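You operate a simulated robot arm through the tools that you are given. There is no shell and no other tool.

The job below is to be done with a simulated robot arm. You get a single attempt, and the scene is never put back.

TASK
Feed the trip board 3.5 volts at 0.5 amps and turn its trimmer down till the lamp just lights.
Fine: volts and amps set before the output goes on; output off at the end.

The check looks at the end state, three seconds after you hand in, the way a careful person would. Anything else that was tipped, shoved, dropped, spilled or broken makes it a failure.

THE ROBOT
A 6-joint arm with a two-finger parallel gripper, fixed in place. Base frame: the origin is at the foot of the arm, x ahead of it, y to its left, z up; the work surface is at about z = 758. Units: mm, degrees, N and s.
With the tool pointing down near the work surface it reaches from about 440 to 860 mm from the base axis. Its first joint turns from -115.0 to 115.0 degrees. Payload 4.2 kg.
The tool frame sits at the grasp point between the pads (the TCP): z along the fingers, y along the line on which they close. The tips reach 23 mm beyond it. Largest opening 94 mm; finger width 38, thickness 10; the body of the gripper, 54 by 96 mm, starts 39 mm behind the TCP.
Orientation is that of the tool frame in the base frame, as a unit quaternion [x, y, z, w]. With the fingers straight down and closing along the base's y, the tool's x points along the base's -x, its y along +y and its z along -z.

THE INTERFACE
- The arm moves only by the tool apply_moves. Its argument "series" is a list of rows, each a list of 6 numbers: the shift along the tool's x, y, z in units of 20 mm (1.0 is 20 mm), then the turn, a rotation vector about the tool's x, y, z in units of 4 degrees (1.0 is 4 degrees). In form: [[tx, ty, tz, wx, wy, wz], ...]. A call has 1 to 20 rows; each row shifts and turns the commanded pose from where the row before left it, along the tool's axes as they then stand. "hand" is the gripper command, from -1 (fully open) to 1 (shut), values between in proportion, set as the call begins (left out, the last holds). A call with a number of a shift or a turn outside -1 to 1 is refused whole. A row lasts 0.2 s, in which the tool goes at most 50 mm and 8.6 degrees; a call with a longer step from one row to the next is refused whole, and so is a gripper value outside its range. A pose out of reach is approached as far as the arm can. The call stops where the force on the tool passes 40 N (or 10 N more than at its start, if that is more) or the arm is blocked; 0.2 s more then pass. Each finger travels about 108 mm/s and halts on what it meets, pressing with about 26 N; the grip force reading is that of the motor and also rises with nothing between the fingers. The clock runs only during rows and for 0.2 s after the last one: add rows that do not move to give the fingers time. The reply holds the time, the measured pose of the TCP, the force on the tool along the base axes, the opening and the grip force, in the units named above and with some noise, with the torque about the TCP (base axes, N m) and any sound that the robot's microphone picked up.
- Cameras (640 x 400 px; columns grow to the right, rows downward): "scene" is fixed at [217.3, 496.6, 1392.6]; the picture's right is [-0.64, -0.77, 0.00], its down [-0.44, 0.36, -0.82] and it looks along [0.63, -0.53, -0.57] (base axes); focal length 346 px, centre (320, 200). "wrist" rides on the gripper at [86, 16, -74] in the tool frame; the picture's right is [-0.18, 0.98, 0.00], its down [-0.58, -0.11, -0.81] and it looks along [-0.79, -0.15, 0.59] (tool axes); focal length 243 px, centre (320, 200). There is no depth. A picture from a camera that has moved, and an enlarged one, comes with that camera's place and axes in the base frame and with its lens. The place of the scene camera against the robot may be out by one fixed shift of up to 25 mm in any direction.
- capture(camera): a new picture of that camera. No time passes.
- lift_body(by): slides the trunk up (or, below 0, down) by that many mm; the arm rides with it, the base frame stays. It gives what a move gives, with no picture.
- close_up(camera, box): a new picture of the part [left, top, right, bottom] of that camera's present view, enlarged. No time passes.
- hand_in(): hands the job in; it is judged then, once.

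Places have to be worked out from the pictures, the camera data and where the tool is seen. Open the gripper and draw the arm clear of the work before you hand the job in, unless the task says otherwise.

The tools are called after "Call:" by a JSON object that holds its "name" and its "arguments". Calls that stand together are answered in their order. apply_moves: Moves the arm, as the interface text tells. Its arguments: {"type":"object","properties":{"series":{"type":"array"},"hand":{"type":"number"}},"required":["series"]} The other tools are called the same way: lift_body (by) slides the trunk up or down; capture (camera) takes a picture; close_up (camera, box) takes an enlarged picture of a part of a camera's view; hand_in () hands the job in.

At the start:

```text
time_s: 0.0
tool_pos: [585.1, -144.6, 1089.4]
tcp_rot: [0.0, 1.0, 0.0, -0.001]
force: [1.6, -1.0, 1.2]
moment: [0.0, 0.0, -0.01]
gripper_width: 94.1
grasp_force: 0.1
trunk travel left (down, up): [-725.0, 265.0]
```

scene: 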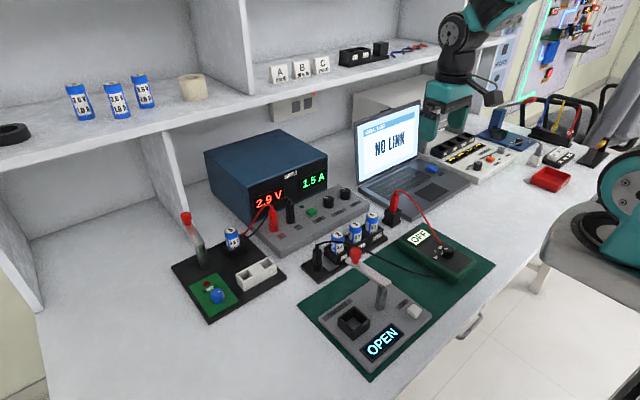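
wrist: 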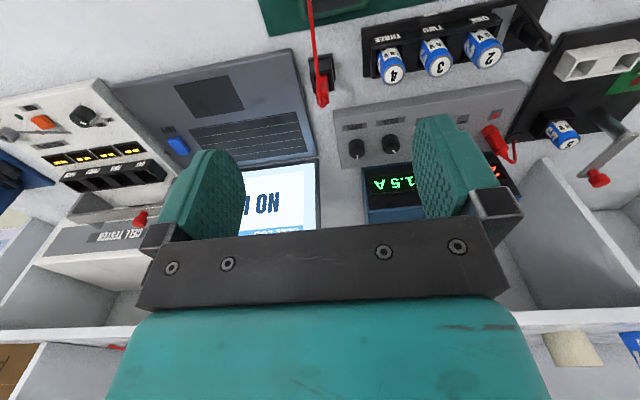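

I start by looking closely at the scene: the power supply showing 2.9 V / 1.5 A, its control panel in front, and the trip board with lamp and trimmer.

Call:
{"name": "close_up", "arguments": {"camera": "scene", "box": [160, 120, 400, 270]}}

Call:
{"name": "close_up", "arguments": {"camera": "scene", "box": [160, 200, 320, 300]}}

Call:
{"name": "close_up", "arguments": {"camera": "scene", "box": [290, 200, 530, 350]}}

Call:
{"name": "close_up", "arguments": {"camera": "wrist", "box": [320, 60, 640, 260]}}

```text
2.67 times, centred on (280, 195) of scene
camera zoom: at [217.3, 496.6, 1392.6], right [-0.64, -0.77, 0.0], down [-0.44, 0.36, -0.82], along [0.63, -0.53, -0.57], focal length 923 px, centre (427, 213)
```

zoom: 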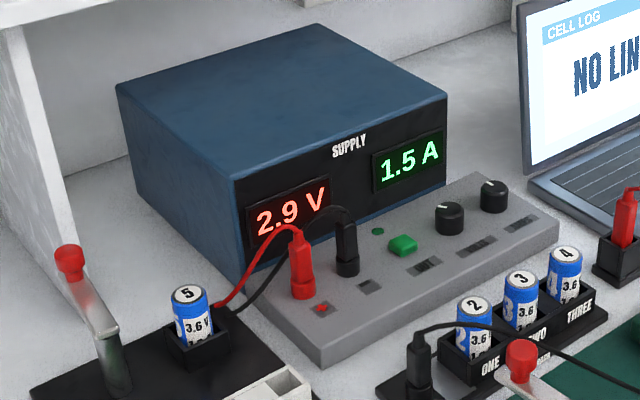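

```text
4.00 times, centred on (240, 250) of scene
camera zoom: at [217.3, 496.6, 1392.6], right [-0.64, -0.77, 0.0], down [-0.44, 0.36, -0.82], along [0.63, -0.53, -0.57], focal length 1384 px, centre (640, 0)
```

zoom: 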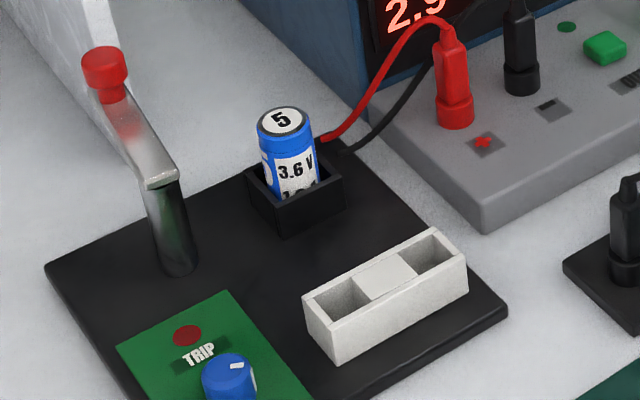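

```text
2.67 times, centred on (410, 275) of scene
camera zoom: at [217.3, 496.6, 1392.6], right [-0.64, -0.77, 0.0], down [-0.44, 0.36, -0.82], along [0.63, -0.53, -0.57], focal length 923 px, centre (80, 0)
```

zoom: 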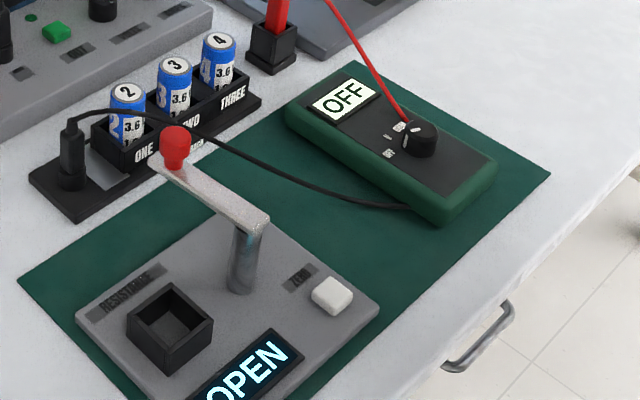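

```text
2.00 times, centred on (480, 160) of wrist
camera zoom: at [499.2, -129.5, 1163.2], right [0.18, 0.98, 0.0], down [0.58, -0.11, 0.81], along [0.79, -0.15, -0.59], focal length 485 px, centre (0, 280)
```

zoom: 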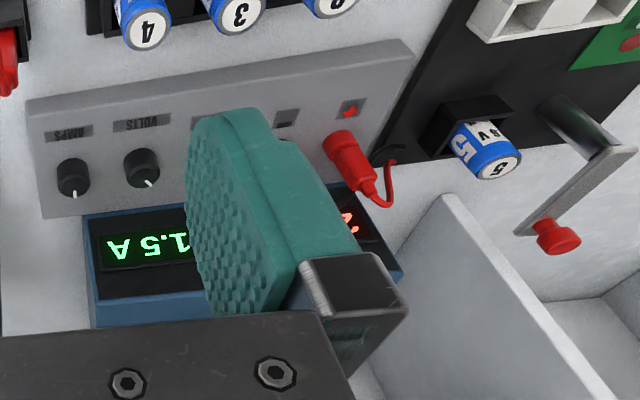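

The black plate carries the TRIP board, a cell holder with an arm and a white double bin; I look closer at each and at the supply knobs.

Call:
{"name": "close_up", "arguments": {"camera": "scene", "box": [190, 260, 254, 300]}}

Call:
{"name": "close_up", "arguments": {"camera": "scene", "box": [280, 180, 376, 240]}}

Call:
{"name": "close_up", "arguments": {"camera": "scene", "box": [180, 190, 340, 290]}}

Call:
{"name": "close_up", "arguments": {"camera": "wrist", "box": [480, 0, 640, 100]}}

Call:
{"name": "close_up", "arguments": {"camera": "wrist", "box": [320, 80, 480, 180]}}

Call:
{"name": "close_up", "arguments": {"camera": "scene", "box": [420, 80, 620, 205]}}

```text
10.00 times, centred on (222, 280) of scene
camera zoom: at [217.3, 496.6, 1392.6], right [-0.64, -0.77, 0.0], down [-0.44, 0.36, -0.82], along [0.63, -0.53, -0.57], focal length 3460 px, centre (1300, -600)
```

zoom: 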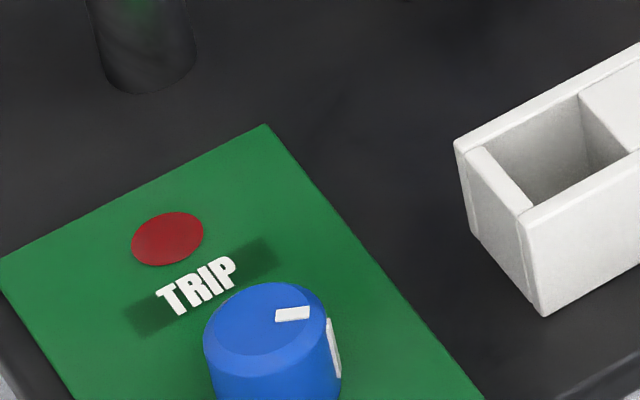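

```text
6.67 times, centred on (328, 210) of scene
camera zoom: at [217.3, 496.6, 1392.6], right [-0.64, -0.77, 0.0], down [-0.44, 0.36, -0.82], along [0.63, -0.53, -0.57], focal length 2306 px, centre (267, 133)
```

zoom: 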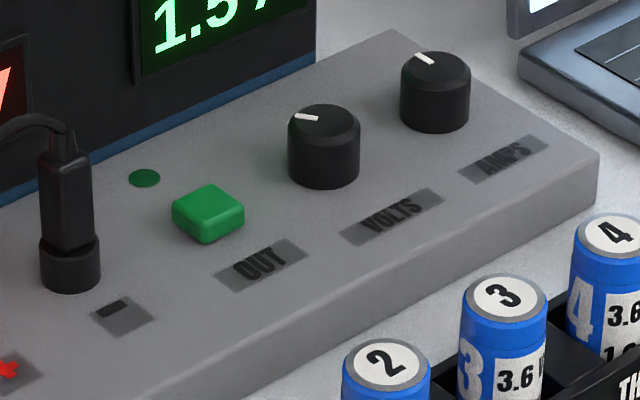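

```text
4.00 times, centred on (260, 240) of scene
camera zoom: at [217.3, 496.6, 1392.6], right [-0.64, -0.77, 0.0], down [-0.44, 0.36, -0.82], along [0.63, -0.53, -0.57], focal length 1384 px, centre (560, 40)
```

zoom: 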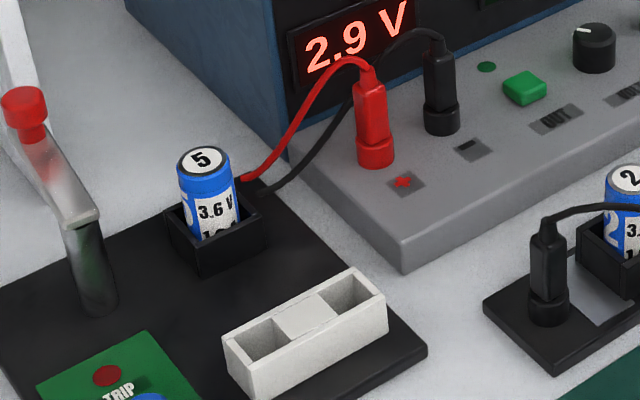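

```text
4.00 times, centred on (560, 50) of wrist
camera zoom: at [499.2, -129.5, 1163.2], right [0.18, 0.98, 0.0], down [0.58, -0.11, 0.81], along [0.79, -0.15, -0.59], focal length 970 px, centre (-640, 800)
```

zoom: 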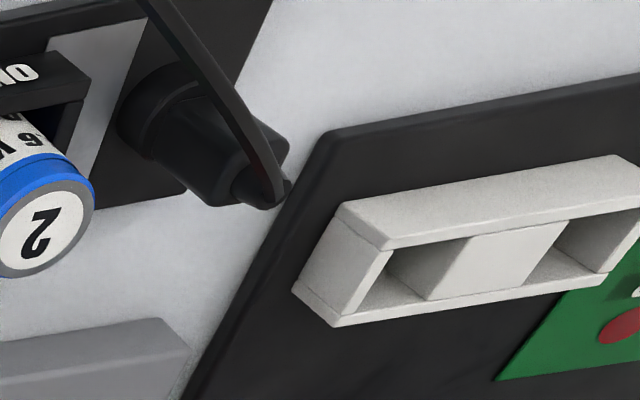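

```text
4.00 times, centred on (400, 130) of wrist
camera zoom: at [499.2, -129.5, 1163.2], right [0.18, 0.98, 0.0], down [0.58, -0.11, 0.81], along [0.79, -0.15, -0.59], focal length 970 px, centre (0, 480)
```

zoom: 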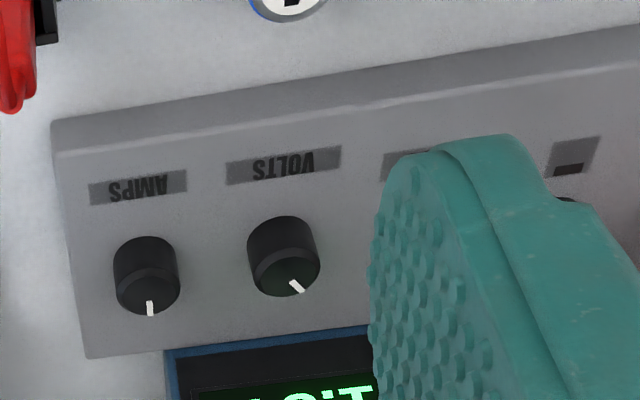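

```text
3.20 times, centred on (520, 142) of scene
camera zoom: at [217.3, 496.6, 1392.6], right [-0.64, -0.77, 0.0], down [-0.44, 0.36, -0.82], along [0.63, -0.53, -0.57], focal length 1107 px, centre (-320, 384)
```

zoom: 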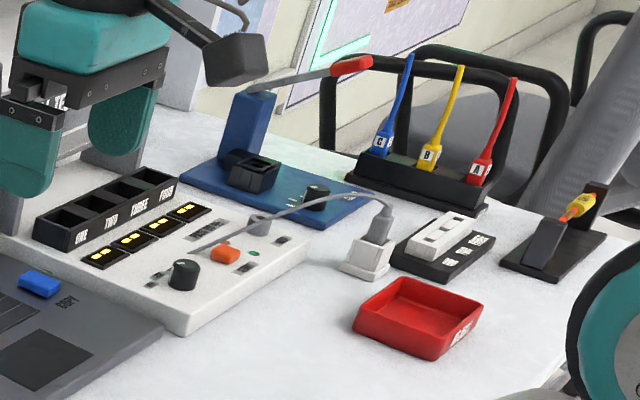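

The OUT lamp is dark (output off). From both cameras, the AMPS knob is around (819,-118), and the supply panel spans roughly y -130 to +80. I move to a nearer viewpoint, well above everything, for exact locating.

Call:
{"name": "apply_moves", "arguments": {"series": [[-0.1, 0.85, 0.8, 0, 0, 0], [-0.1, 0.85, 0.8, 0, 0, 0], [-0.1, 0.85, 0.8, 0, 0, 0], [-0.1, 0.85, 0.8, 0, 0, 0], [-0.1, 0.85, 0.8, 0, 0, 0], [0, 0, 0, 0, 0, 0]], "hand": -1}}

Call:
{"name": "capture", "arguments": {"camera": "wrist"}}

```text
time_s: 1.4
tool_pos: [595.7, -60.6, 1009.1]
tcp_rot: [0.0, 1.0, 0.001, 0.0]
force: [0.0, -0.2, -0.2]
moment: [-0.02, 0.01, -0.03]
gripper_width: 94.0
grasp_force: 0.1
trunk travel left (down, up): [-725.0, 265.0]
```

```text
taken
camera wrist: at [509.6, -44.9, 1083.1], right [0.18, 0.98, 0.0], down [0.58, -0.11, 0.81], along [0.79, -0.15, -0.59], focal length 243 px, centre (320, 200)
```

wrist: 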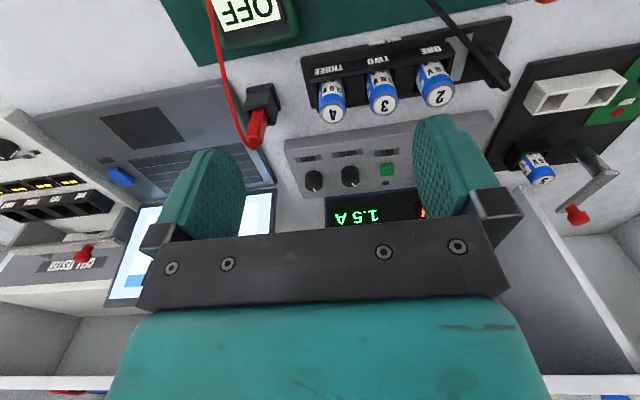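

The panel lies between the fingers in the picture; I enlarge the parts I need.

Call:
{"name": "close_up", "arguments": {"camera": "wrist", "box": [270, 90, 430, 190]}}

Call:
{"name": "close_up", "arguments": {"camera": "wrist", "box": [480, 40, 640, 140]}}

Call:
{"name": "close_up", "arguments": {"camera": "wrist", "box": [480, 110, 640, 210]}}

Call:
{"name": "close_up", "arguments": {"camera": "wrist", "box": [270, 130, 430, 230]}}

```text
4.00 times, centred on (350, 140) of wrist
camera zoom: at [509.6, -44.9, 1083.1], right [0.18, 0.98, 0.0], down [0.58, -0.11, 0.81], along [0.79, -0.15, -0.59], focal length 970 px, centre (200, 440)
```

zoom: 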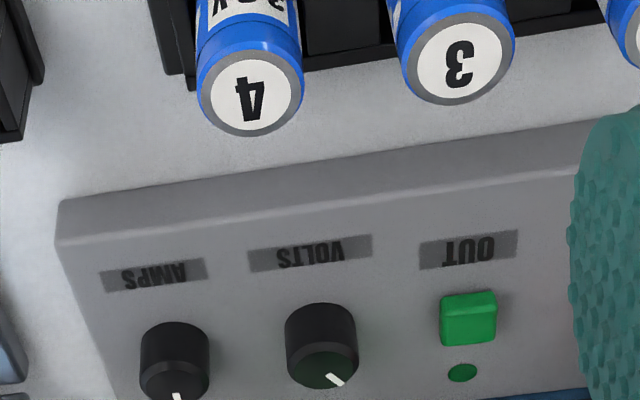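

```text
4.00 times, centred on (560, 90) of wrist
camera zoom: at [509.6, -44.9, 1083.1], right [0.18, 0.98, 0.0], down [0.58, -0.11, 0.81], along [0.79, -0.15, -0.59], focal length 970 px, centre (-640, 640)
```

zoom: 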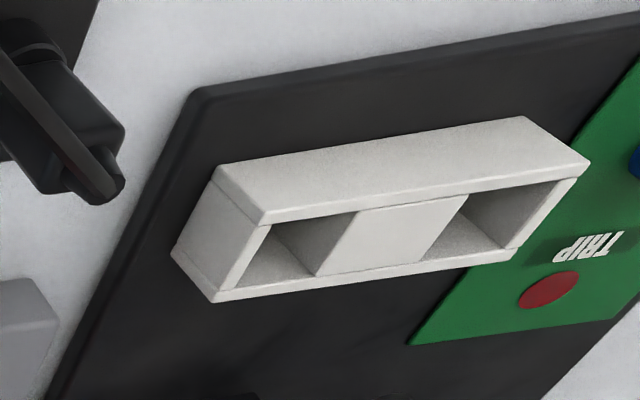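

```text
4.00 times, centred on (560, 160) of wrist
camera zoom: at [509.6, -44.9, 1083.1], right [0.18, 0.98, 0.0], down [0.58, -0.11, 0.81], along [0.79, -0.15, -0.59], focal length 970 px, centre (-640, 360)
```

zoom: 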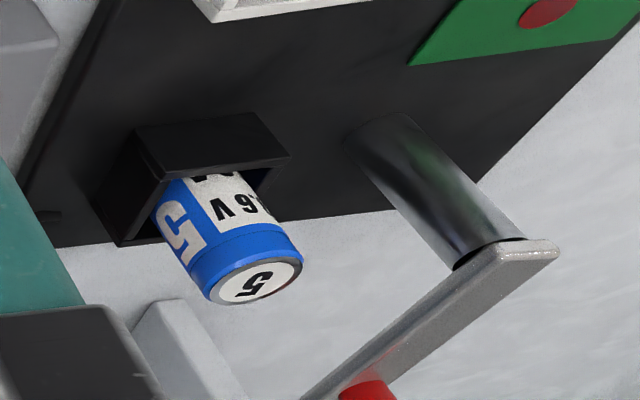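

```text
4.00 times, centred on (350, 180) of wrist
camera zoom: at [509.6, -44.9, 1083.1], right [0.18, 0.98, 0.0], down [0.58, -0.11, 0.81], along [0.79, -0.15, -0.59], focal length 970 px, centre (200, 280)
```

zoom: 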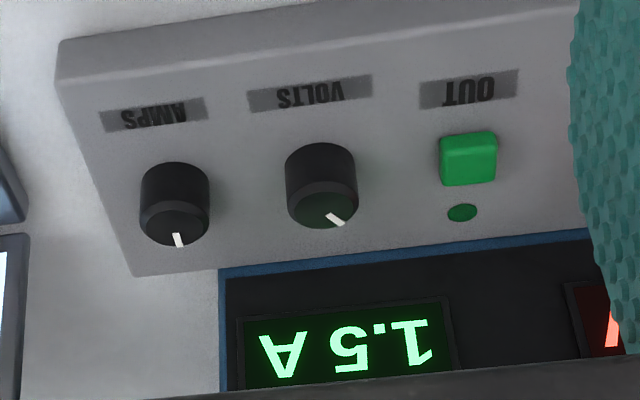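

Working from both wrist views: panel top z≈783, knobs about 31 mm wide with tops at z≈809. AMPS is at ≈(836,-118), VOLTS at ≈(835,-52) and the OUT button at ≈(837,13). I narrow the gripper to about 50 mm and hover above AMPS to refine.

Call:
{"name": "apply_moves", "arguments": {"series": [[-1, -0.24, 0, 0, 0, 0], [-1, -0.24, 0, 0, 0, 0], [-1, -0.24, 0, 0, 0, 0], [-1, -0.24, 0, 0, 0, 0], [-1, -0.24, 0, 0, 0, 0], [-1, -0.24, 0, 0, 0, 0], [-1, -0.24, 0, 0, 0, 0], [-1, -0.24, 0, 0, 0, 0], [-1, -0.24, 0, 0, 0, 0], [-1, -0.24, 0, 0, 0, 0], [-1, -0.24, 0, 0, 0, 0], [-1, -0.24, 0, 0, 0, 0], [0, 0, 0.9, 0, 0, 0], [0, 0, 0.9, 0, 0, 0], [0, 0, 0.9, 0, 0, 0], [0, 0, 0.9, 0, 0, 0], [0, 0, 0.9, 0, 0, 0], [0, 0, 0.9, 0, 0, 0], [0, 0, 0, 0, 0, 0]], "hand": -0.06}}

Call:
{"name": "capture", "arguments": {"camera": "wrist"}}

Call:
{"name": "capture", "arguments": {"camera": "scene"}}

```text
time_s: 5.4
tool_pos: [835.4, -117.2, 901.0]
tcp_rot: [0.0, 1.0, 0.0, 0.0]
force: [0.0, 0.0, 0.1]
moment: [0.02, 0.01, -0.01]
gripper_width: 49.8
grasp_force: 0.1
trunk travel left (down, up): [-725.0, 265.0]
```

```text
taken
camera wrist: at [749.4, -102.7, 975.4], right [0.18, 0.98, 0.0], down [0.58, -0.11, 0.81], along [0.79, -0.15, -0.59], focal length 243 px, centre (320, 200)
```

wrist: 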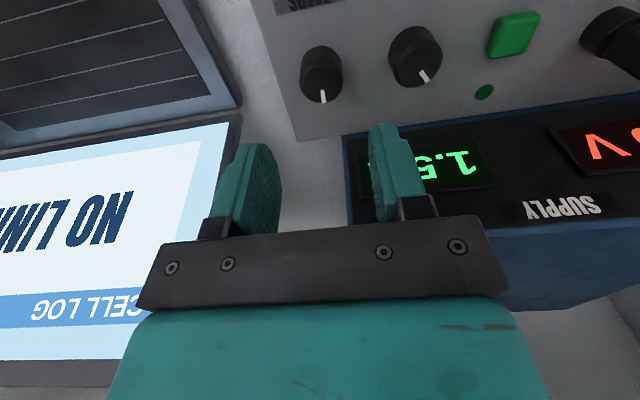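

```text
taken
```

scene: 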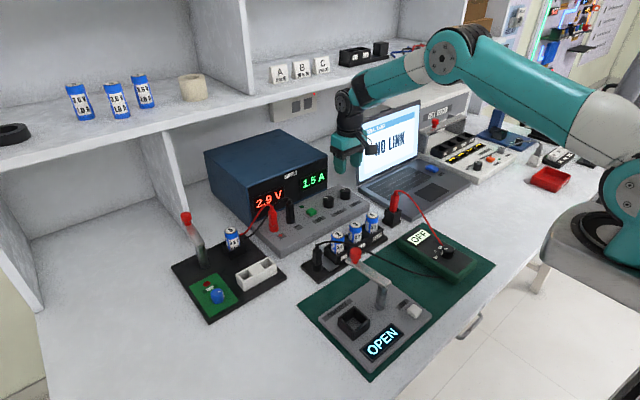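

The knob is just below and slightly in front of the fingers; I zoom for exact centre estimation.

Call:
{"name": "close_up", "arguments": {"camera": "wrist", "box": [280, 20, 440, 120]}}

Call:
{"name": "close_up", "arguments": {"camera": "wrist", "box": [440, 0, 640, 125]}}

```text
4.00 times, centred on (360, 70) of wrist
camera zoom: at [749.4, -102.7, 975.4], right [0.18, 0.98, 0.0], down [0.58, -0.11, 0.81], along [0.79, -0.15, -0.59], focal length 970 px, centre (160, 720)
```

zoom: 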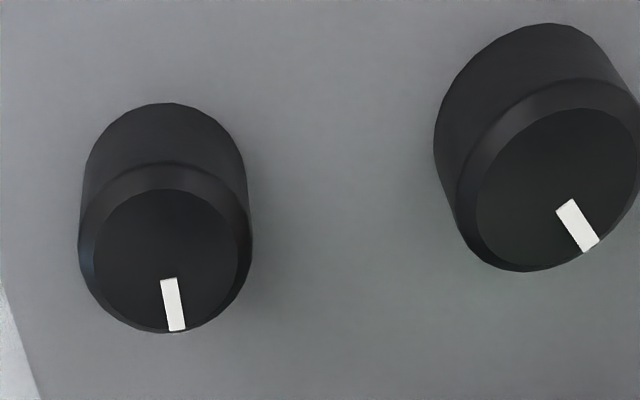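

```text
3.20 times, centred on (540, 62) of wrist
camera zoom: at [749.4, -102.7, 975.4], right [0.18, 0.98, 0.0], down [0.58, -0.11, 0.81], along [0.79, -0.15, -0.59], focal length 776 px, centre (-384, 640)
```

zoom: 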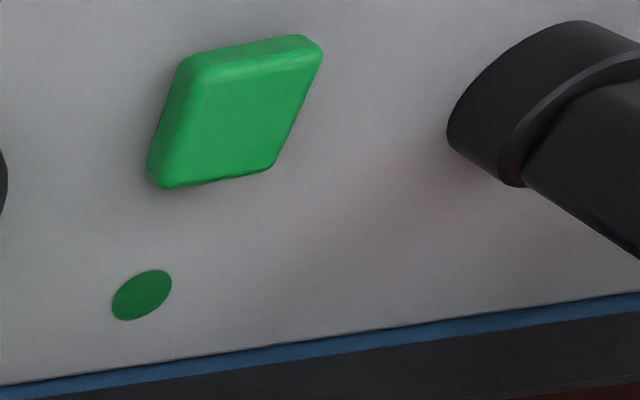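

AMPS centre refines to (838,-118), VOLTS to (838,-52) and OUT to (837,12). I pre-turn the tool 48° clockwise so there is travel for a counter-clockwise (down) turn, and line up over the AMPS knob.

Call:
{"name": "apply_moves", "arguments": {"series": [[-0.13, -0.055, 0.5, 0, 0, 0], [0, 0, 0.5, 0, 0, 0], [0, 0, 0, 0, 0, 1], [0, 0, 0, 0, 0, 1], [0, 0, 0, 0, 0, 1], [0, 0, 0, 0, 0, 1], [0, 0, 0, 0, 0, 1], [0, 0, 0, 0, 0, 1], [0, 0, 0, 0, 0, 1], [0, 0, 0, 0, 0, 1], [0, 0, 0, 0, 0, 1], [0, 0, 0, 0, 0, 1], [0, 0, 0, 0, 0, 1], [0, 0, 0, 0, 0, 1], [0, 0, 0, 0, 0, 0]]}}

Call:
{"name": "capture", "arguments": {"camera": "wrist"}}

```text
time_s: 8.6
tool_pos: [838.4, -118.8, 880.3]
tcp_rot: [0.408, 0.913, 0.0, 0.0]
force: [0.1, -0.7, 0.2]
moment: [0.01, 0.03, 0.0]
gripper_width: 49.8
grasp_force: 0.0
trunk travel left (down, up): [-725.0, 265.0]
```

```text
taken
camera wrist: at [792.7, -44.6, 955.3], right [0.85, 0.52, 0.0], down [0.31, -0.51, 0.81], along [0.42, -0.69, -0.59], focal length 243 px, centre (320, 200)
```

wrist: 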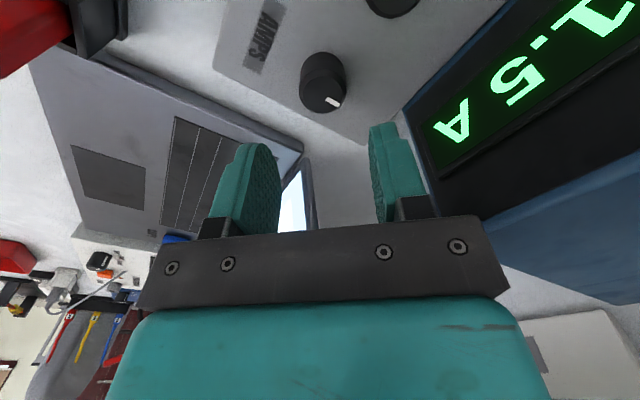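

Pose is good (838.4,-118.8) and the box front at x≈904 leaves clearance. I descend to TCP z≈811 so the tips sit about 5 mm above the panel, around the knob.

Call:
{"name": "apply_moves", "arguments": {"series": [[0, 0, 0.866, 0, 0, 0], [0, 0, 0.866, 0, 0, 0], [0, 0, 0.866, 0, 0, 0], [0, 0, 0.866, 0, 0, 0], [0, 0, 0, 0, 0, 0], [0, 0, 0, 0, 0, 0]]}}

Call:
{"name": "capture", "arguments": {"camera": "wrist"}}

```text
time_s: 10.0
tool_pos: [839.5, -118.2, 810.5]
tcp_rot: [0.407, 0.913, 0.001, 0.0]
force: [0.0, -0.4, 0.2]
moment: [0.0, -0.03, 0.01]
gripper_width: 49.8
grasp_force: 0.1
trunk travel left (down, up): [-725.0, 265.0]
```

```text
taken
camera wrist: at [792.9, -44.1, 885.8], right [0.85, 0.52, 0.0], down [0.31, -0.51, 0.81], along [0.42, -0.69, -0.59], focal length 243 px, centre (320, 200)
```

wrist: 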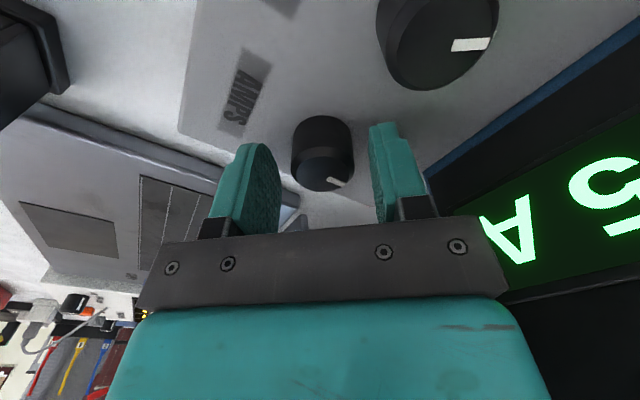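

The knob sits centrally between the fingers. I close gently on it and hold.

Call:
{"name": "apply_moves", "arguments": {"series": [[0, 0, 0, 0, 0, 0], [0, 0, 0, 0, 0, 0], [0, 0, 0, 0, 0, 0]], "hand": 1}}

Call:
{"name": "close_up", "arguments": {"camera": "scene", "box": [240, 150, 400, 250]}}

```text
time_s: 10.8
tool_pos: [840.6, -116.5, 810.7]
tcp_rot: [0.405, 0.914, 0.0, 0.0]
force: [8.5, 5.3, -3.4]
moment: [-0.18, -0.49, -0.02]
gripper_width: 31.0
grasp_force: 45.2
trunk travel left (down, up): [-725.0, 265.0]
```

```text
4.00 times, centred on (320, 200) of scene
camera zoom: at [217.3, 496.6, 1392.6], right [-0.64, -0.77, 0.0], down [-0.44, 0.36, -0.82], along [0.63, -0.53, -0.57], focal length 1384 px, centre (320, 200)
```

zoom: 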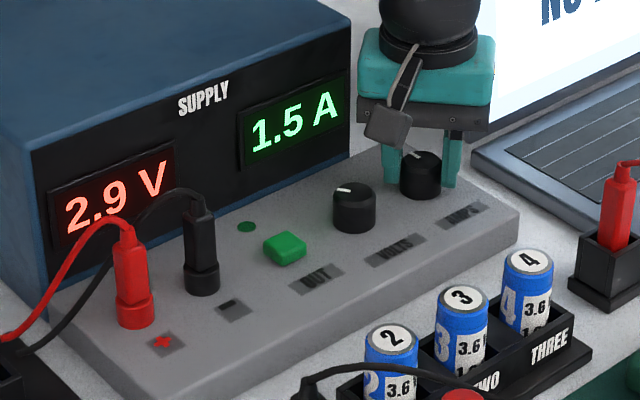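

Gripped at 31 mm; the sideways force (~10 N along tool +y) says the knob centre is ~2.4 mm that way. I shift to relieve it and start turning counter-clockwise 20°.

Call:
{"name": "apply_moves", "arguments": {"series": [[0, 0.12, 0, 0, 0, 0], [0, 0, 0, 0, 0, 0], [0, 0, 0, 0, 0, -1], [0, 0, 0, 0, 0, -1], [0, 0, 0, 0, 0, -1], [0, 0, 0, 0, 0, -1], [0, 0, 0, 0, 0, -1], [0, 0, 0, 0, 0, 0]]}}

Call:
{"name": "close_up", "arguments": {"camera": "scene", "box": [240, 150, 400, 250]}}

```text
time_s: 12.6
tool_pos: [839.5, -117.5, 811.4]
tcp_rot: [0.241, 0.97, 0.0, -0.001]
force: [-4.6, -4.5, 1.2]
moment: [-0.06, 0.28, 0.04]
gripper_width: 31.0
grasp_force: 44.9
trunk travel left (down, up): [-725.0, 265.0]
```

```text
4.00 times, centred on (320, 200) of scene
camera zoom: at [217.3, 496.6, 1392.6], right [-0.64, -0.77, 0.0], down [-0.44, 0.36, -0.82], along [0.63, -0.53, -0.57], focal length 1384 px, centre (320, 200)
```

zoom: 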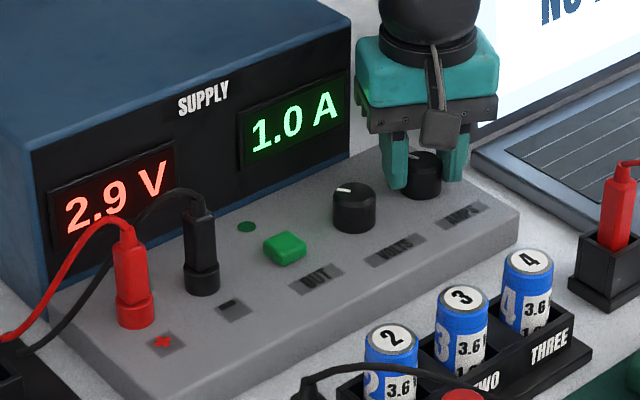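

20° lowered it by 0.5 A (4° per 0.1 A). I ease the centring slightly back and turn 16° further.

Call:
{"name": "apply_moves", "arguments": {"series": [[0, -0.05, 0, 0, 0, 0], [0, 0, 0, 0, 0, -1], [0, 0, 0, 0, 0, -1], [0, 0, 0, 0, 0, -1], [0, 0, 0, 0, 0, -1], [0, 0, 0, 0, 0, 0], [0, 0, 0, 0, 0, 0]]}}

Call:
{"name": "close_up", "arguments": {"camera": "scene", "box": [240, 150, 400, 250]}}

```text
time_s: 14.2
tool_pos: [839.4, -118.2, 810.8]
tcp_rot: [0.105, 0.994, 0.0, 0.001]
force: [-5.3, 1.3, -3.7]
moment: [0.0, -0.18, 0.01]
gripper_width: 31.4
grasp_force: 44.8
trunk travel left (down, up): [-725.0, 265.0]
```

```text
4.00 times, centred on (320, 200) of scene
camera zoom: at [217.3, 496.6, 1392.6], right [-0.64, -0.77, 0.0], down [-0.44, 0.36, -0.82], along [0.63, -0.53, -0.57], focal length 1384 px, centre (320, 200)
```

zoom: 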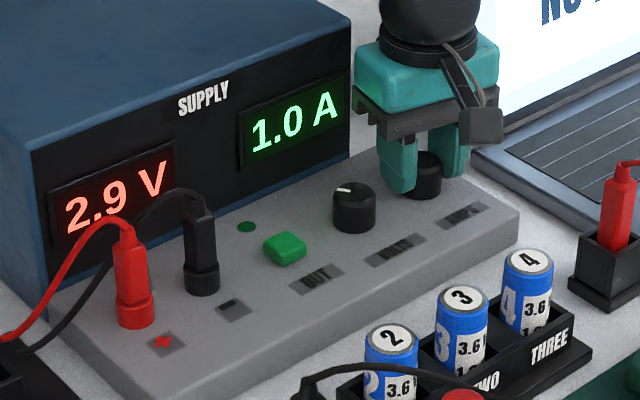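

The display still says 1.0 A after 16° more. I check with the wrist camera whether the knob has slipped or steps in coarse detents.

Call:
{"name": "capture", "arguments": {"camera": "wrist"}}

Call:
{"name": "close_up", "arguments": {"camera": "wrist", "box": [240, 80, 400, 180]}}

Call:
{"name": "close_up", "arguments": {"camera": "scene", "box": [320, 170, 368, 200]}}

```text
taken
camera wrist: at [758.3, -84.9, 885.9], right [0.38, 0.92, 0.0], down [0.55, -0.23, 0.81], along [0.74, -0.31, -0.59], focal length 243 px, centre (320, 200)
```

wrist: 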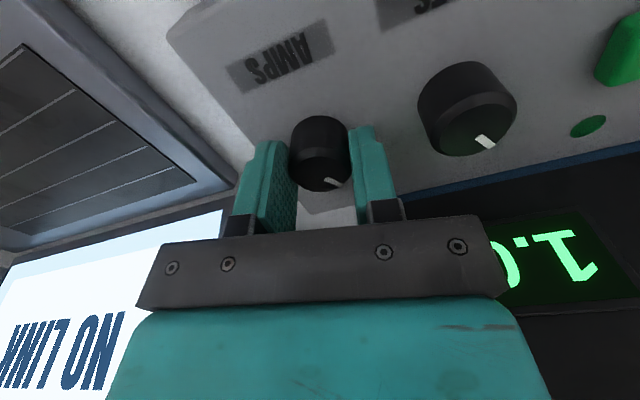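

```text
4.00 times, centred on (320, 130) of wrist
camera zoom: at [758.3, -84.9, 885.9], right [0.38, 0.92, 0.0], down [0.55, -0.23, 0.81], along [0.74, -0.31, -0.59], focal length 970 px, centre (320, 480)
```

zoom: 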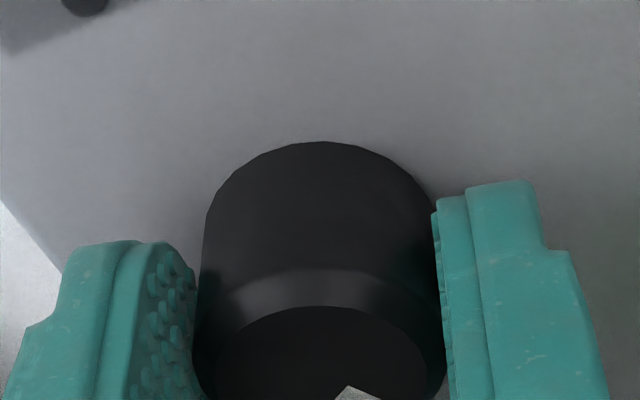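

```text
13.33 times, centred on (344, 185) of scene
camera zoom: at [217.3, 496.6, 1392.6], right [-0.64, -0.77, 0.0], down [-0.44, 0.36, -0.82], along [0.63, -0.53, -0.57], focal length 4613 px, centre (0, 400)
```

zoom: 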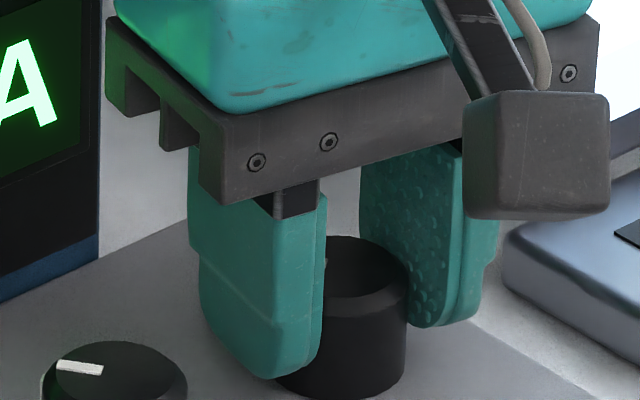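

The indicator turned with the fingers (no slip), so the AMPS knob seems to step 0.5 A in coarse positions. I turn another 12° and read.

Call:
{"name": "apply_moves", "arguments": {"series": [[0, 0, 0, 0, 0, -1], [0, 0, 0, 0, 0, -1], [0, 0, 0, 0, 0, -1], [0, 0, 0, 0, 0, 0], [0, 0, 0, 0, 0, 0]]}}

Call:
{"name": "close_up", "arguments": {"camera": "scene", "box": [240, 150, 400, 250]}}

Call:
{"name": "capture", "arguments": {"camera": "wrist"}}

```text
time_s: 15.4
tool_pos: [839.4, -117.3, 812.0]
tcp_rot: [0.0, 1.0, -0.001, -0.001]
force: [-5.7, 1.6, -2.4]
moment: [0.02, 0.48, 0.02]
gripper_width: 30.9
grasp_force: 45.3
trunk travel left (down, up): [-725.0, 265.0]
```

```text
4.00 times, centred on (320, 200) of scene
camera zoom: at [217.3, 496.6, 1392.6], right [-0.64, -0.77, 0.0], down [-0.44, 0.36, -0.82], along [0.63, -0.53, -0.57], focal length 1384 px, centre (320, 200)
```

zoom: 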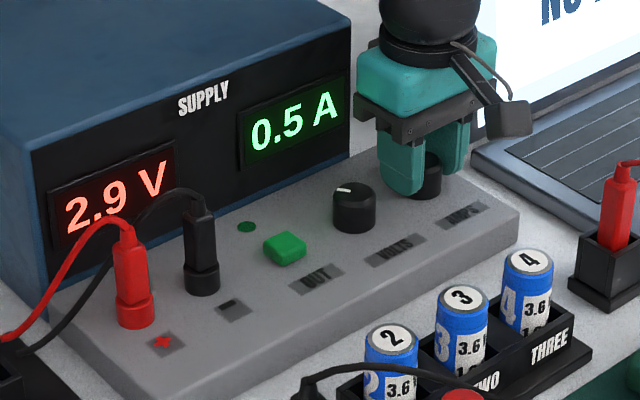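

```text
taken
camera wrist: at [753.1, -102.5, 885.9], right [0.18, 0.98, 0.0], down [0.58, -0.11, 0.81], along [0.79, -0.15, -0.59], focal length 243 px, centre (320, 200)
```

wrist: 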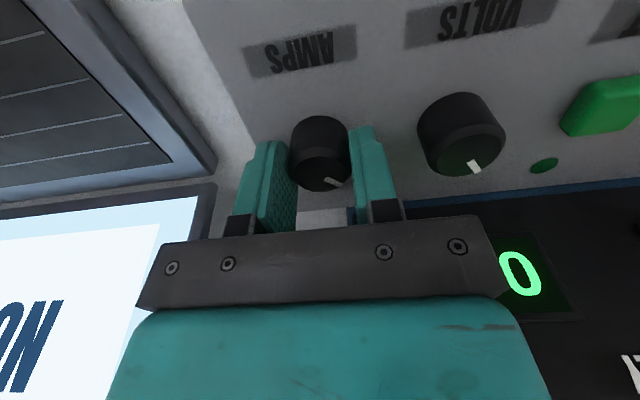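

It reads 0.5 A now. I turn about 6° further to be well inside this step, then release and re-read.

Call:
{"name": "apply_moves", "arguments": {"series": [[0, 0, 0, 0, 0, -0.75], [0, 0, 0, 0, 0, -0.75], [0, 0, 0, 0, 0, 0]]}}

Call:
{"name": "apply_moves", "arguments": {"series": [[0, 0, 0, 0, 0, 0], [0, 0, 0, 0, 0, 0]], "hand": -0.06}}

Call:
{"name": "close_up", "arguments": {"camera": "scene", "box": [240, 150, 400, 250]}}

Call:
{"name": "capture", "arguments": {"camera": "wrist"}}

```text
time_s: 16.2
tool_pos: [840.6, -118.7, 811.6]
tcp_rot: [-0.052, 0.999, 0.0, 0.0]
force: [-5.7, 0.5, -3.7]
moment: [-0.07, 0.3, -0.01]
gripper_width: 31.1
grasp_force: 44.5
trunk travel left (down, up): [-725.0, 265.0]
```

```text
time_s: 16.8
tool_pos: [839.9, -116.8, 812.5]
tcp_rot: [-0.052, 0.999, 0.0, -0.001]
force: [0.3, 0.1, -0.1]
moment: [0.0, 0.01, 0.01]
gripper_width: 49.9
grasp_force: 0.1
trunk travel left (down, up): [-725.0, 265.0]
```

```text
4.00 times, centred on (320, 200) of scene
camera zoom: at [217.3, 496.6, 1392.6], right [-0.64, -0.77, 0.0], down [-0.44, 0.36, -0.82], along [0.63, -0.53, -0.57], focal length 1384 px, centre (320, 200)
```

zoom: 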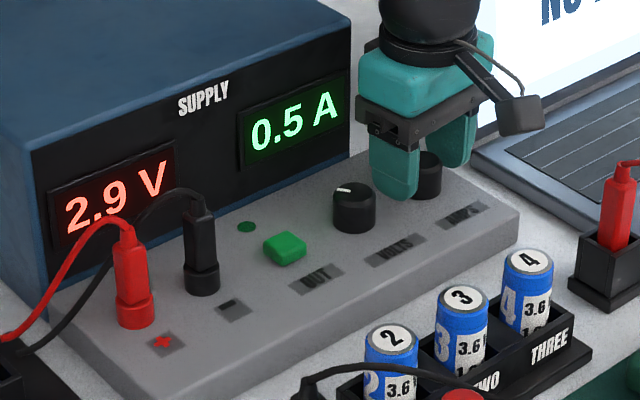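

```text
taken
camera wrist: at [752.2, -111.6, 886.3], right [0.08, 1.0, 0.0], down [0.59, -0.05, 0.81], along [0.8, -0.07, -0.59], focal length 243 px, centre (320, 200)
```

wrist: 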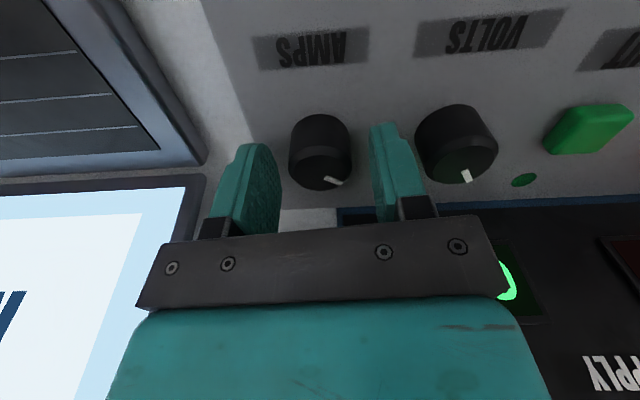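

0.5 A is held after release. I rise, straighten the tool, move to above the VOLTS knob (~(839,-52)) and pre-turn counter-clockwise to leave room for a clockwise turn.

Call:
{"name": "apply_moves", "arguments": {"series": [[0, 0, -1, 0, 0, 0], [0, 0, -1, 0, 0, 0], [0, 0, -1, 0, 0, 0], [0, 0, 0, 0, 0, 0.75], [0, 0, 0, 0, 0, 0.75], [0.045, 0.816, 0, 0, 0, 0], [0, 0.816, 0, 0, 0, 0], [0, 0.816, 0, 0, 0, 0], [0, 0.816, 0, 0, 0, 0], [0, 0, 0, 0, 0, -1], [0, 0, 0, 0, 0, -1], [0, 0, 0, 0, 0, -1], [0, 0, 0, 0, 0, -1], [0, 0, 0, 0, 0, -1], [0, 0, 0, 0, 0, -1], [0, 0, 0, 0, 0, -1], [0, 0, 0, 0, 0, -1], [0, 0, 0, 0, 0, 0]]}}

Call:
{"name": "capture", "arguments": {"camera": "wrist"}}

```text
time_s: 20.6
tool_pos: [839.2, -52.5, 870.6]
tcp_rot: [-0.276, 0.961, 0.0, 0.0]
force: [0.5, -0.1, -0.7]
moment: [0.04, 0.01, 0.02]
gripper_width: 49.9
grasp_force: 0.0
trunk travel left (down, up): [-725.0, 265.0]
```

```text
taken
camera wrist: at [756.9, -85.9, 945.9], right [-0.37, 0.93, 0.0], down [0.55, 0.22, 0.81], along [0.75, 0.29, -0.59], focal length 243 px, centre (320, 200)
```

wrist: 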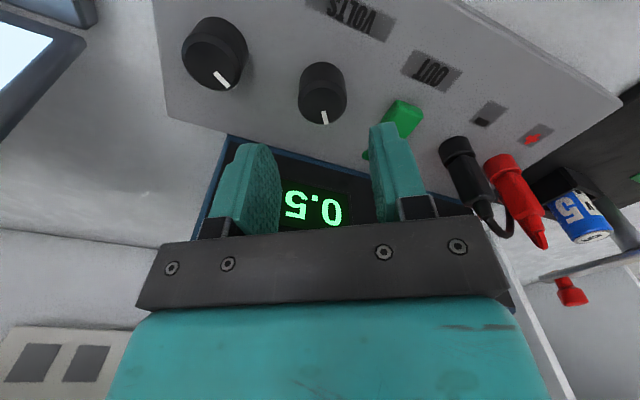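

The VOLTS knob is centred ahead of the fingers, with the OUT button clear of the finger path. I descend 60 mm and then close.

Call:
{"name": "apply_moves", "arguments": {"series": [[0, 0, 0.745, 0, 0, 0], [0, 0, 0.745, 0, 0, 0], [0, 0, 0.745, 0, 0, 0], [0, 0, 0.745, 0, 0, 0], [0, 0, 0, 0, 0, 0], [0, 0, 0, 0, 0, 0]]}}

Call:
{"name": "capture", "arguments": {"camera": "wrist"}}

Call:
{"name": "close_up", "arguments": {"camera": "scene", "box": [280, 160, 376, 220]}}

```text
time_s: 22.0
tool_pos: [840.0, -52.3, 810.9]
tcp_rot: [-0.276, 0.961, -0.001, 0.0]
force: [-0.5, 0.0, -0.3]
moment: [0.04, -0.02, -0.03]
gripper_width: 49.6
grasp_force: 0.1
trunk travel left (down, up): [-725.0, 265.0]
```

```text
taken
camera wrist: at [756.9, -85.6, 885.8], right [-0.36, 0.93, 0.0], down [0.55, 0.22, 0.81], along [0.75, 0.29, -0.59], focal length 243 px, centre (320, 200)
```

wrist: 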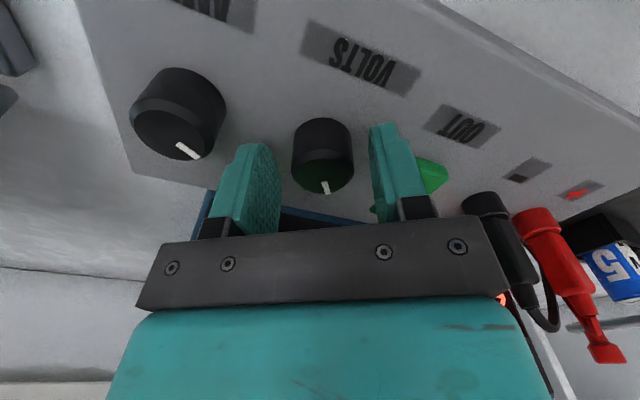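

```text
6.67 times, centred on (328, 190) of scene
camera zoom: at [217.3, 496.6, 1392.6], right [-0.64, -0.77, 0.0], down [-0.44, 0.36, -0.82], along [0.63, -0.53, -0.57], focal length 2306 px, centre (267, 267)
```

zoom: 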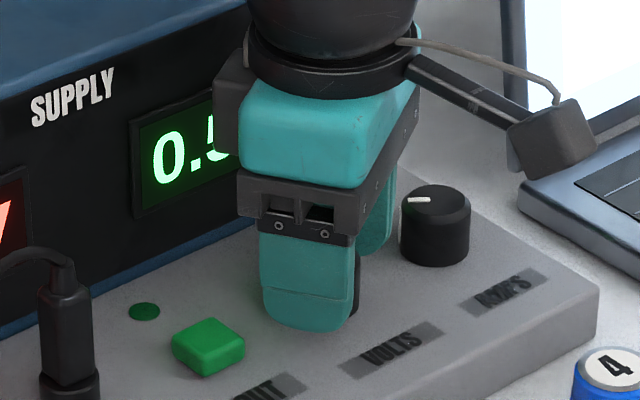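

Knob well centred between the fingers and nothing else touched. I close and turn clockwise 8° first, to read the step size.

Call:
{"name": "apply_moves", "arguments": {"series": [[0, 0, 0, 0, 0, 0], [0, 0, 0, 0, 0, 0], [0, 0, 0, 0, 0, 0]], "hand": 1}}

Call:
{"name": "apply_moves", "arguments": {"series": [[0, 0, 0, 0, 0, 1], [0, 0, 0, 0, 0, 1], [0, 0, 0, 0, 0, 0], [0, 0, 0, 0, 0, 0]]}}

Call:
{"name": "close_up", "arguments": {"camera": "scene", "box": [240, 150, 400, 250]}}

```text
time_s: 22.8
tool_pos: [837.8, -50.6, 810.7]
tcp_rot: [-0.276, 0.961, 0.0, 0.0]
force: [-4.5, 5.9, 0.1]
moment: [0.13, 0.16, -0.01]
gripper_width: 30.7
grasp_force: 45.0
trunk travel left (down, up): [-725.0, 265.0]
```

```text
time_s: 23.8
tool_pos: [838.9, -50.5, 811.1]
tcp_rot: [-0.208, 0.978, 0.001, -0.002]
force: [-10.1, 10.1, -2.8]
moment: [0.36, 0.06, 0.03]
gripper_width: 31.1
grasp_force: 45.0
trunk travel left (down, up): [-725.0, 265.0]
```

```text
4.00 times, centred on (320, 200) of scene
camera zoom: at [217.3, 496.6, 1392.6], right [-0.64, -0.77, 0.0], down [-0.44, 0.36, -0.82], along [0.63, -0.53, -0.57], focal length 1384 px, centre (320, 200)
```

zoom: 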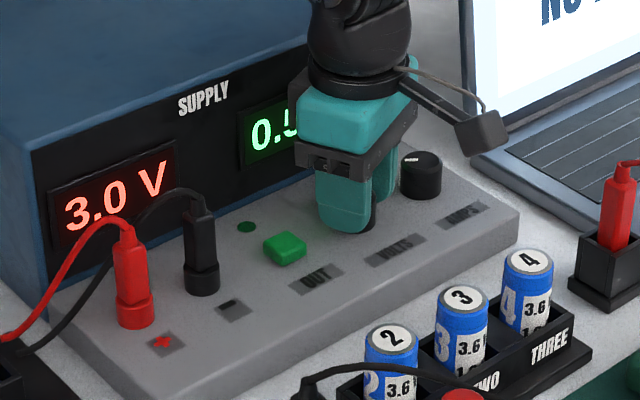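

+0.1 V for 8°. I relieve the sideways force by shifting ~2 mm along tool +y and turn 24° more.

Call:
{"name": "apply_moves", "arguments": {"series": [[0.04, 0.11, 0, 0, 0, 0], [0, 0, 0, 0, 0, 1], [0, 0, 0, 0, 0, 1], [0, 0, 0, 0, 0, 1], [0, 0, 0, 0, 0, 1], [0, 0, 0, 0, 0, 1], [0, 0, 0, 0, 0, 1], [0, 0, 0, 0, 0, 0], [0, 0, 0, 0, 0, 0]]}}

Call:
{"name": "close_up", "arguments": {"camera": "scene", "box": [240, 150, 400, 250]}}

```text
time_s: 25.8
tool_pos: [838.1, -49.2, 812.2]
tcp_rot: [0.0, 1.0, 0.0, 0.0]
force: [11.2, 1.0, -13.2]
moment: [0.02, -0.6, 0.0]
gripper_width: 31.0
grasp_force: 44.7
trunk travel left (down, up): [-725.0, 265.0]
```

```text
4.00 times, centred on (320, 200) of scene
camera zoom: at [217.3, 496.6, 1392.6], right [-0.64, -0.77, 0.0], down [-0.44, 0.36, -0.82], along [0.63, -0.53, -0.57], focal length 1384 px, centre (320, 200)
```

zoom: 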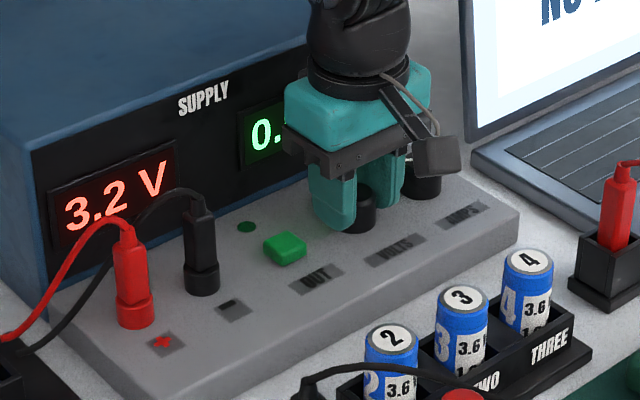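

32° in total gives 3.2 V, so roughly 10–11° per 0.1 V. I relieve the x force and turn 24° more.

Call:
{"name": "apply_moves", "arguments": {"series": [[-0.08, 0, 0.04, 0, 0, 0], [0, 0, 0, 0, 0, 1], [0, 0, 0, 0, 0, 1], [0, 0, 0, 0, 0, 1], [0, 0, 0, 0, 0, 1], [0, 0, 0, 0, 0, 1], [0, 0, 0, 0, 0, 1], [0, 0, 0, 0, 0, 0], [0, 0, 0, 0, 0, 0]]}}

Call:
{"name": "close_up", "arguments": {"camera": "scene", "box": [240, 150, 400, 250]}}

```text
time_s: 27.8
tool_pos: [838.5, -49.5, 810.7]
tcp_rot: [0.208, 0.978, 0.0, 0.0]
force: [-9.8, 6.0, 4.6]
moment: [0.19, 0.37, 0.01]
gripper_width: 31.2
grasp_force: 45.2
trunk travel left (down, up): [-725.0, 265.0]
```

```text
4.00 times, centred on (320, 200) of scene
camera zoom: at [217.3, 496.6, 1392.6], right [-0.64, -0.77, 0.0], down [-0.44, 0.36, -0.82], along [0.63, -0.53, -0.57], focal length 1384 px, centre (320, 200)
```

zoom: 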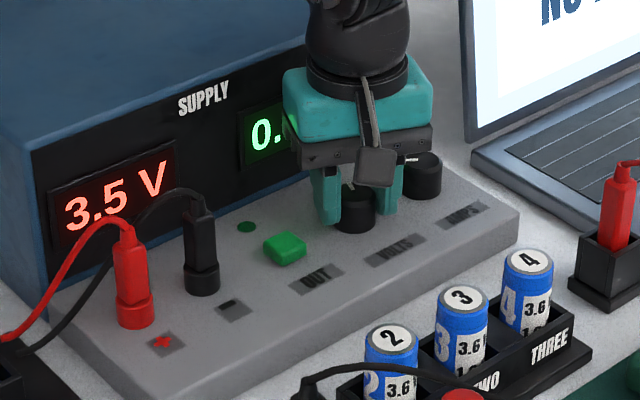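

It reads 3.5 V. I nudge 2° more to sit mid-step, release, and check the reading.

Call:
{"name": "apply_moves", "arguments": {"series": [[0, 0, 0, 0, 0, 0.5], [0, 0, 0, 0, 0, 0], [0, 0, 0, 0, 0, 0]]}}

Call:
{"name": "apply_moves", "arguments": {"series": [[0, 0, 0, 0, 0, 0], [0, 0, 0, 0, 0, 0]], "hand": -0.06}}

Call:
{"name": "close_up", "arguments": {"camera": "scene", "box": [240, 150, 400, 250]}}

Call:
{"name": "capture", "arguments": {"camera": "wrist"}}

```text
time_s: 28.6
tool_pos: [838.7, -50.5, 810.4]
tcp_rot: [0.225, 0.974, 0.0, 0.0]
force: [-8.0, 8.5, 3.8]
moment: [0.29, 0.19, -0.01]
gripper_width: 30.9
grasp_force: 45.1
trunk travel left (down, up): [-725.0, 265.0]
```

```text
time_s: 29.2
tool_pos: [838.9, -50.6, 810.9]
tcp_rot: [0.226, 0.974, 0.0, 0.0]
force: [-0.3, -0.3, 1.4]
moment: [0.01, -0.02, -0.02]
gripper_width: 49.8
grasp_force: 0.0
trunk travel left (down, up): [-725.0, 265.0]
```

```text
4.00 times, centred on (320, 200) of scene
camera zoom: at [217.3, 496.6, 1392.6], right [-0.64, -0.77, 0.0], down [-0.44, 0.36, -0.82], along [0.63, -0.53, -0.57], focal length 1384 px, centre (320, 200)
```

zoom: 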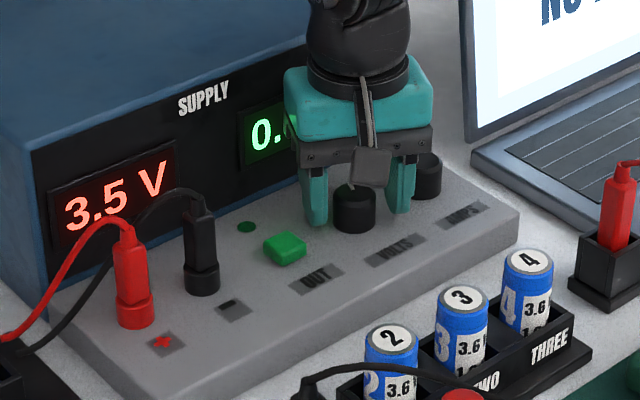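

```text
taken
camera wrist: at [768.1, 0.6, 885.5], right [0.6, 0.8, 0.0], down [0.47, -0.35, 0.81], along [0.65, -0.48, -0.59], focal length 243 px, centre (320, 200)
```

wrist: 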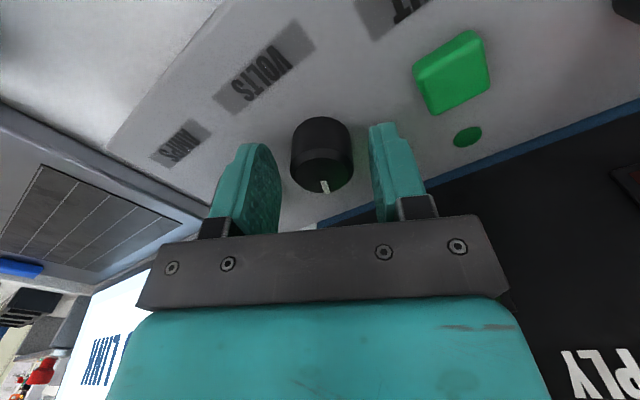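

3.5 V and 0.5 A are set (output lamp still dark). Before switching on, I rise and fly over to the trip board to survey it for exact places.

Call:
{"name": "apply_moves", "arguments": {"series": [[0, 0, -1, 0, 0, 0], [0, 0, -1, 0, 0, 0], [0, 0, -1, 0, 0, 0], [0, 0, -1, 0, 0, 0], [0, 0, -1, 0, 0, 0], [0, 0, -1, 0, 0, 0], [0, 0, -1, 0, 0, 0], [0, 0, 0, 0, 0, -1], [0, 0, 0, 0, 0, -1], [0, 0, 0, 0, 0, -1], [0, 0, 0, 0, 0, -1], [0, 0, 0, 0, 0, -1], [0, 0, 0, 0, 0, -1], [0, 0, 0, 0, 0, -0.5], [0, 0, 0, 0, 0, 0]]}}

Call:
{"name": "close_up", "arguments": {"camera": "scene", "box": [240, 150, 400, 250]}}

Call:
{"name": "apply_moves", "arguments": {"series": [[1, 0.97, 0, 0, 0, 0], [1, 0.97, 0, 0, 0, 0], [1, 0.97, 0, 0, 0, 0], [1, 0.97, 0, 0, 0, 0], [1, 0.97, 0, 0, 0, 0], [1, 0.97, 0, 0, 0, 0], [1, 0.97, 0, 0, 0, 0], [1, 0.97, 0, 0, 0, 0], [1, 0.97, 0, 0, 0, 0], [1, 0.97, 0, 0, 0, 0], [1, 0.97, 0, 0, 0, 0], [1, 0.97, 0, 0, 0, 0], [0, 0.97, 0, 0, 0, 0], [0, 0.97, 0, 0, 0, 0], [0, 0.97, 0, 0, 0, 0], [0, 0.97, 0, 0, 0, 0], [0, 0, 0, 0, 0, 0]]}}

Call:
{"name": "capture", "arguments": {"camera": "wrist"}}

```text
time_s: 32.4
tool_pos: [838.9, -50.8, 951.6]
tcp_rot: [0.0, 1.0, -0.001, 0.0]
force: [-0.5, 1.0, 0.4]
moment: [-0.02, 0.01, 0.04]
gripper_width: 49.9
grasp_force: 0.1
trunk travel left (down, up): [-725.0, 265.0]
```

```text
4.00 times, centred on (320, 200) of scene
camera zoom: at [217.3, 496.6, 1392.6], right [-0.64, -0.77, 0.0], down [-0.44, 0.36, -0.82], along [0.63, -0.53, -0.57], focal length 1384 px, centre (320, 200)
```

zoom: 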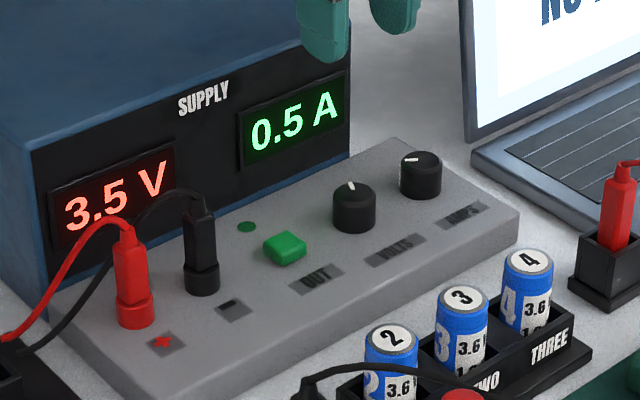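

```text
time_s: 36.0
tool_pos: [598.9, 260.7, 951.8]
tcp_rot: [0.0, 1.0, 0.0, 0.0]
force: [-0.8, -0.5, 0.8]
moment: [-0.03, 0.0, 0.01]
gripper_width: 50.0
grasp_force: 0.0
trunk travel left (down, up): [-725.0, 265.0]
```

```text
taken
camera wrist: at [512.7, 275.5, 1025.8], right [0.18, 0.98, 0.0], down [0.58, -0.11, 0.81], along [0.79, -0.15, -0.59], focal length 243 px, centre (320, 200)
```

wrist: 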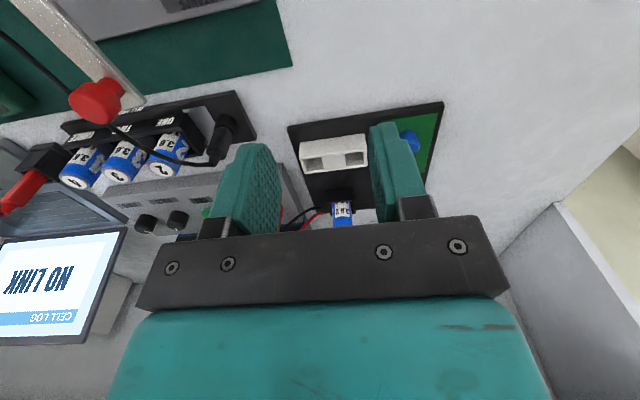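

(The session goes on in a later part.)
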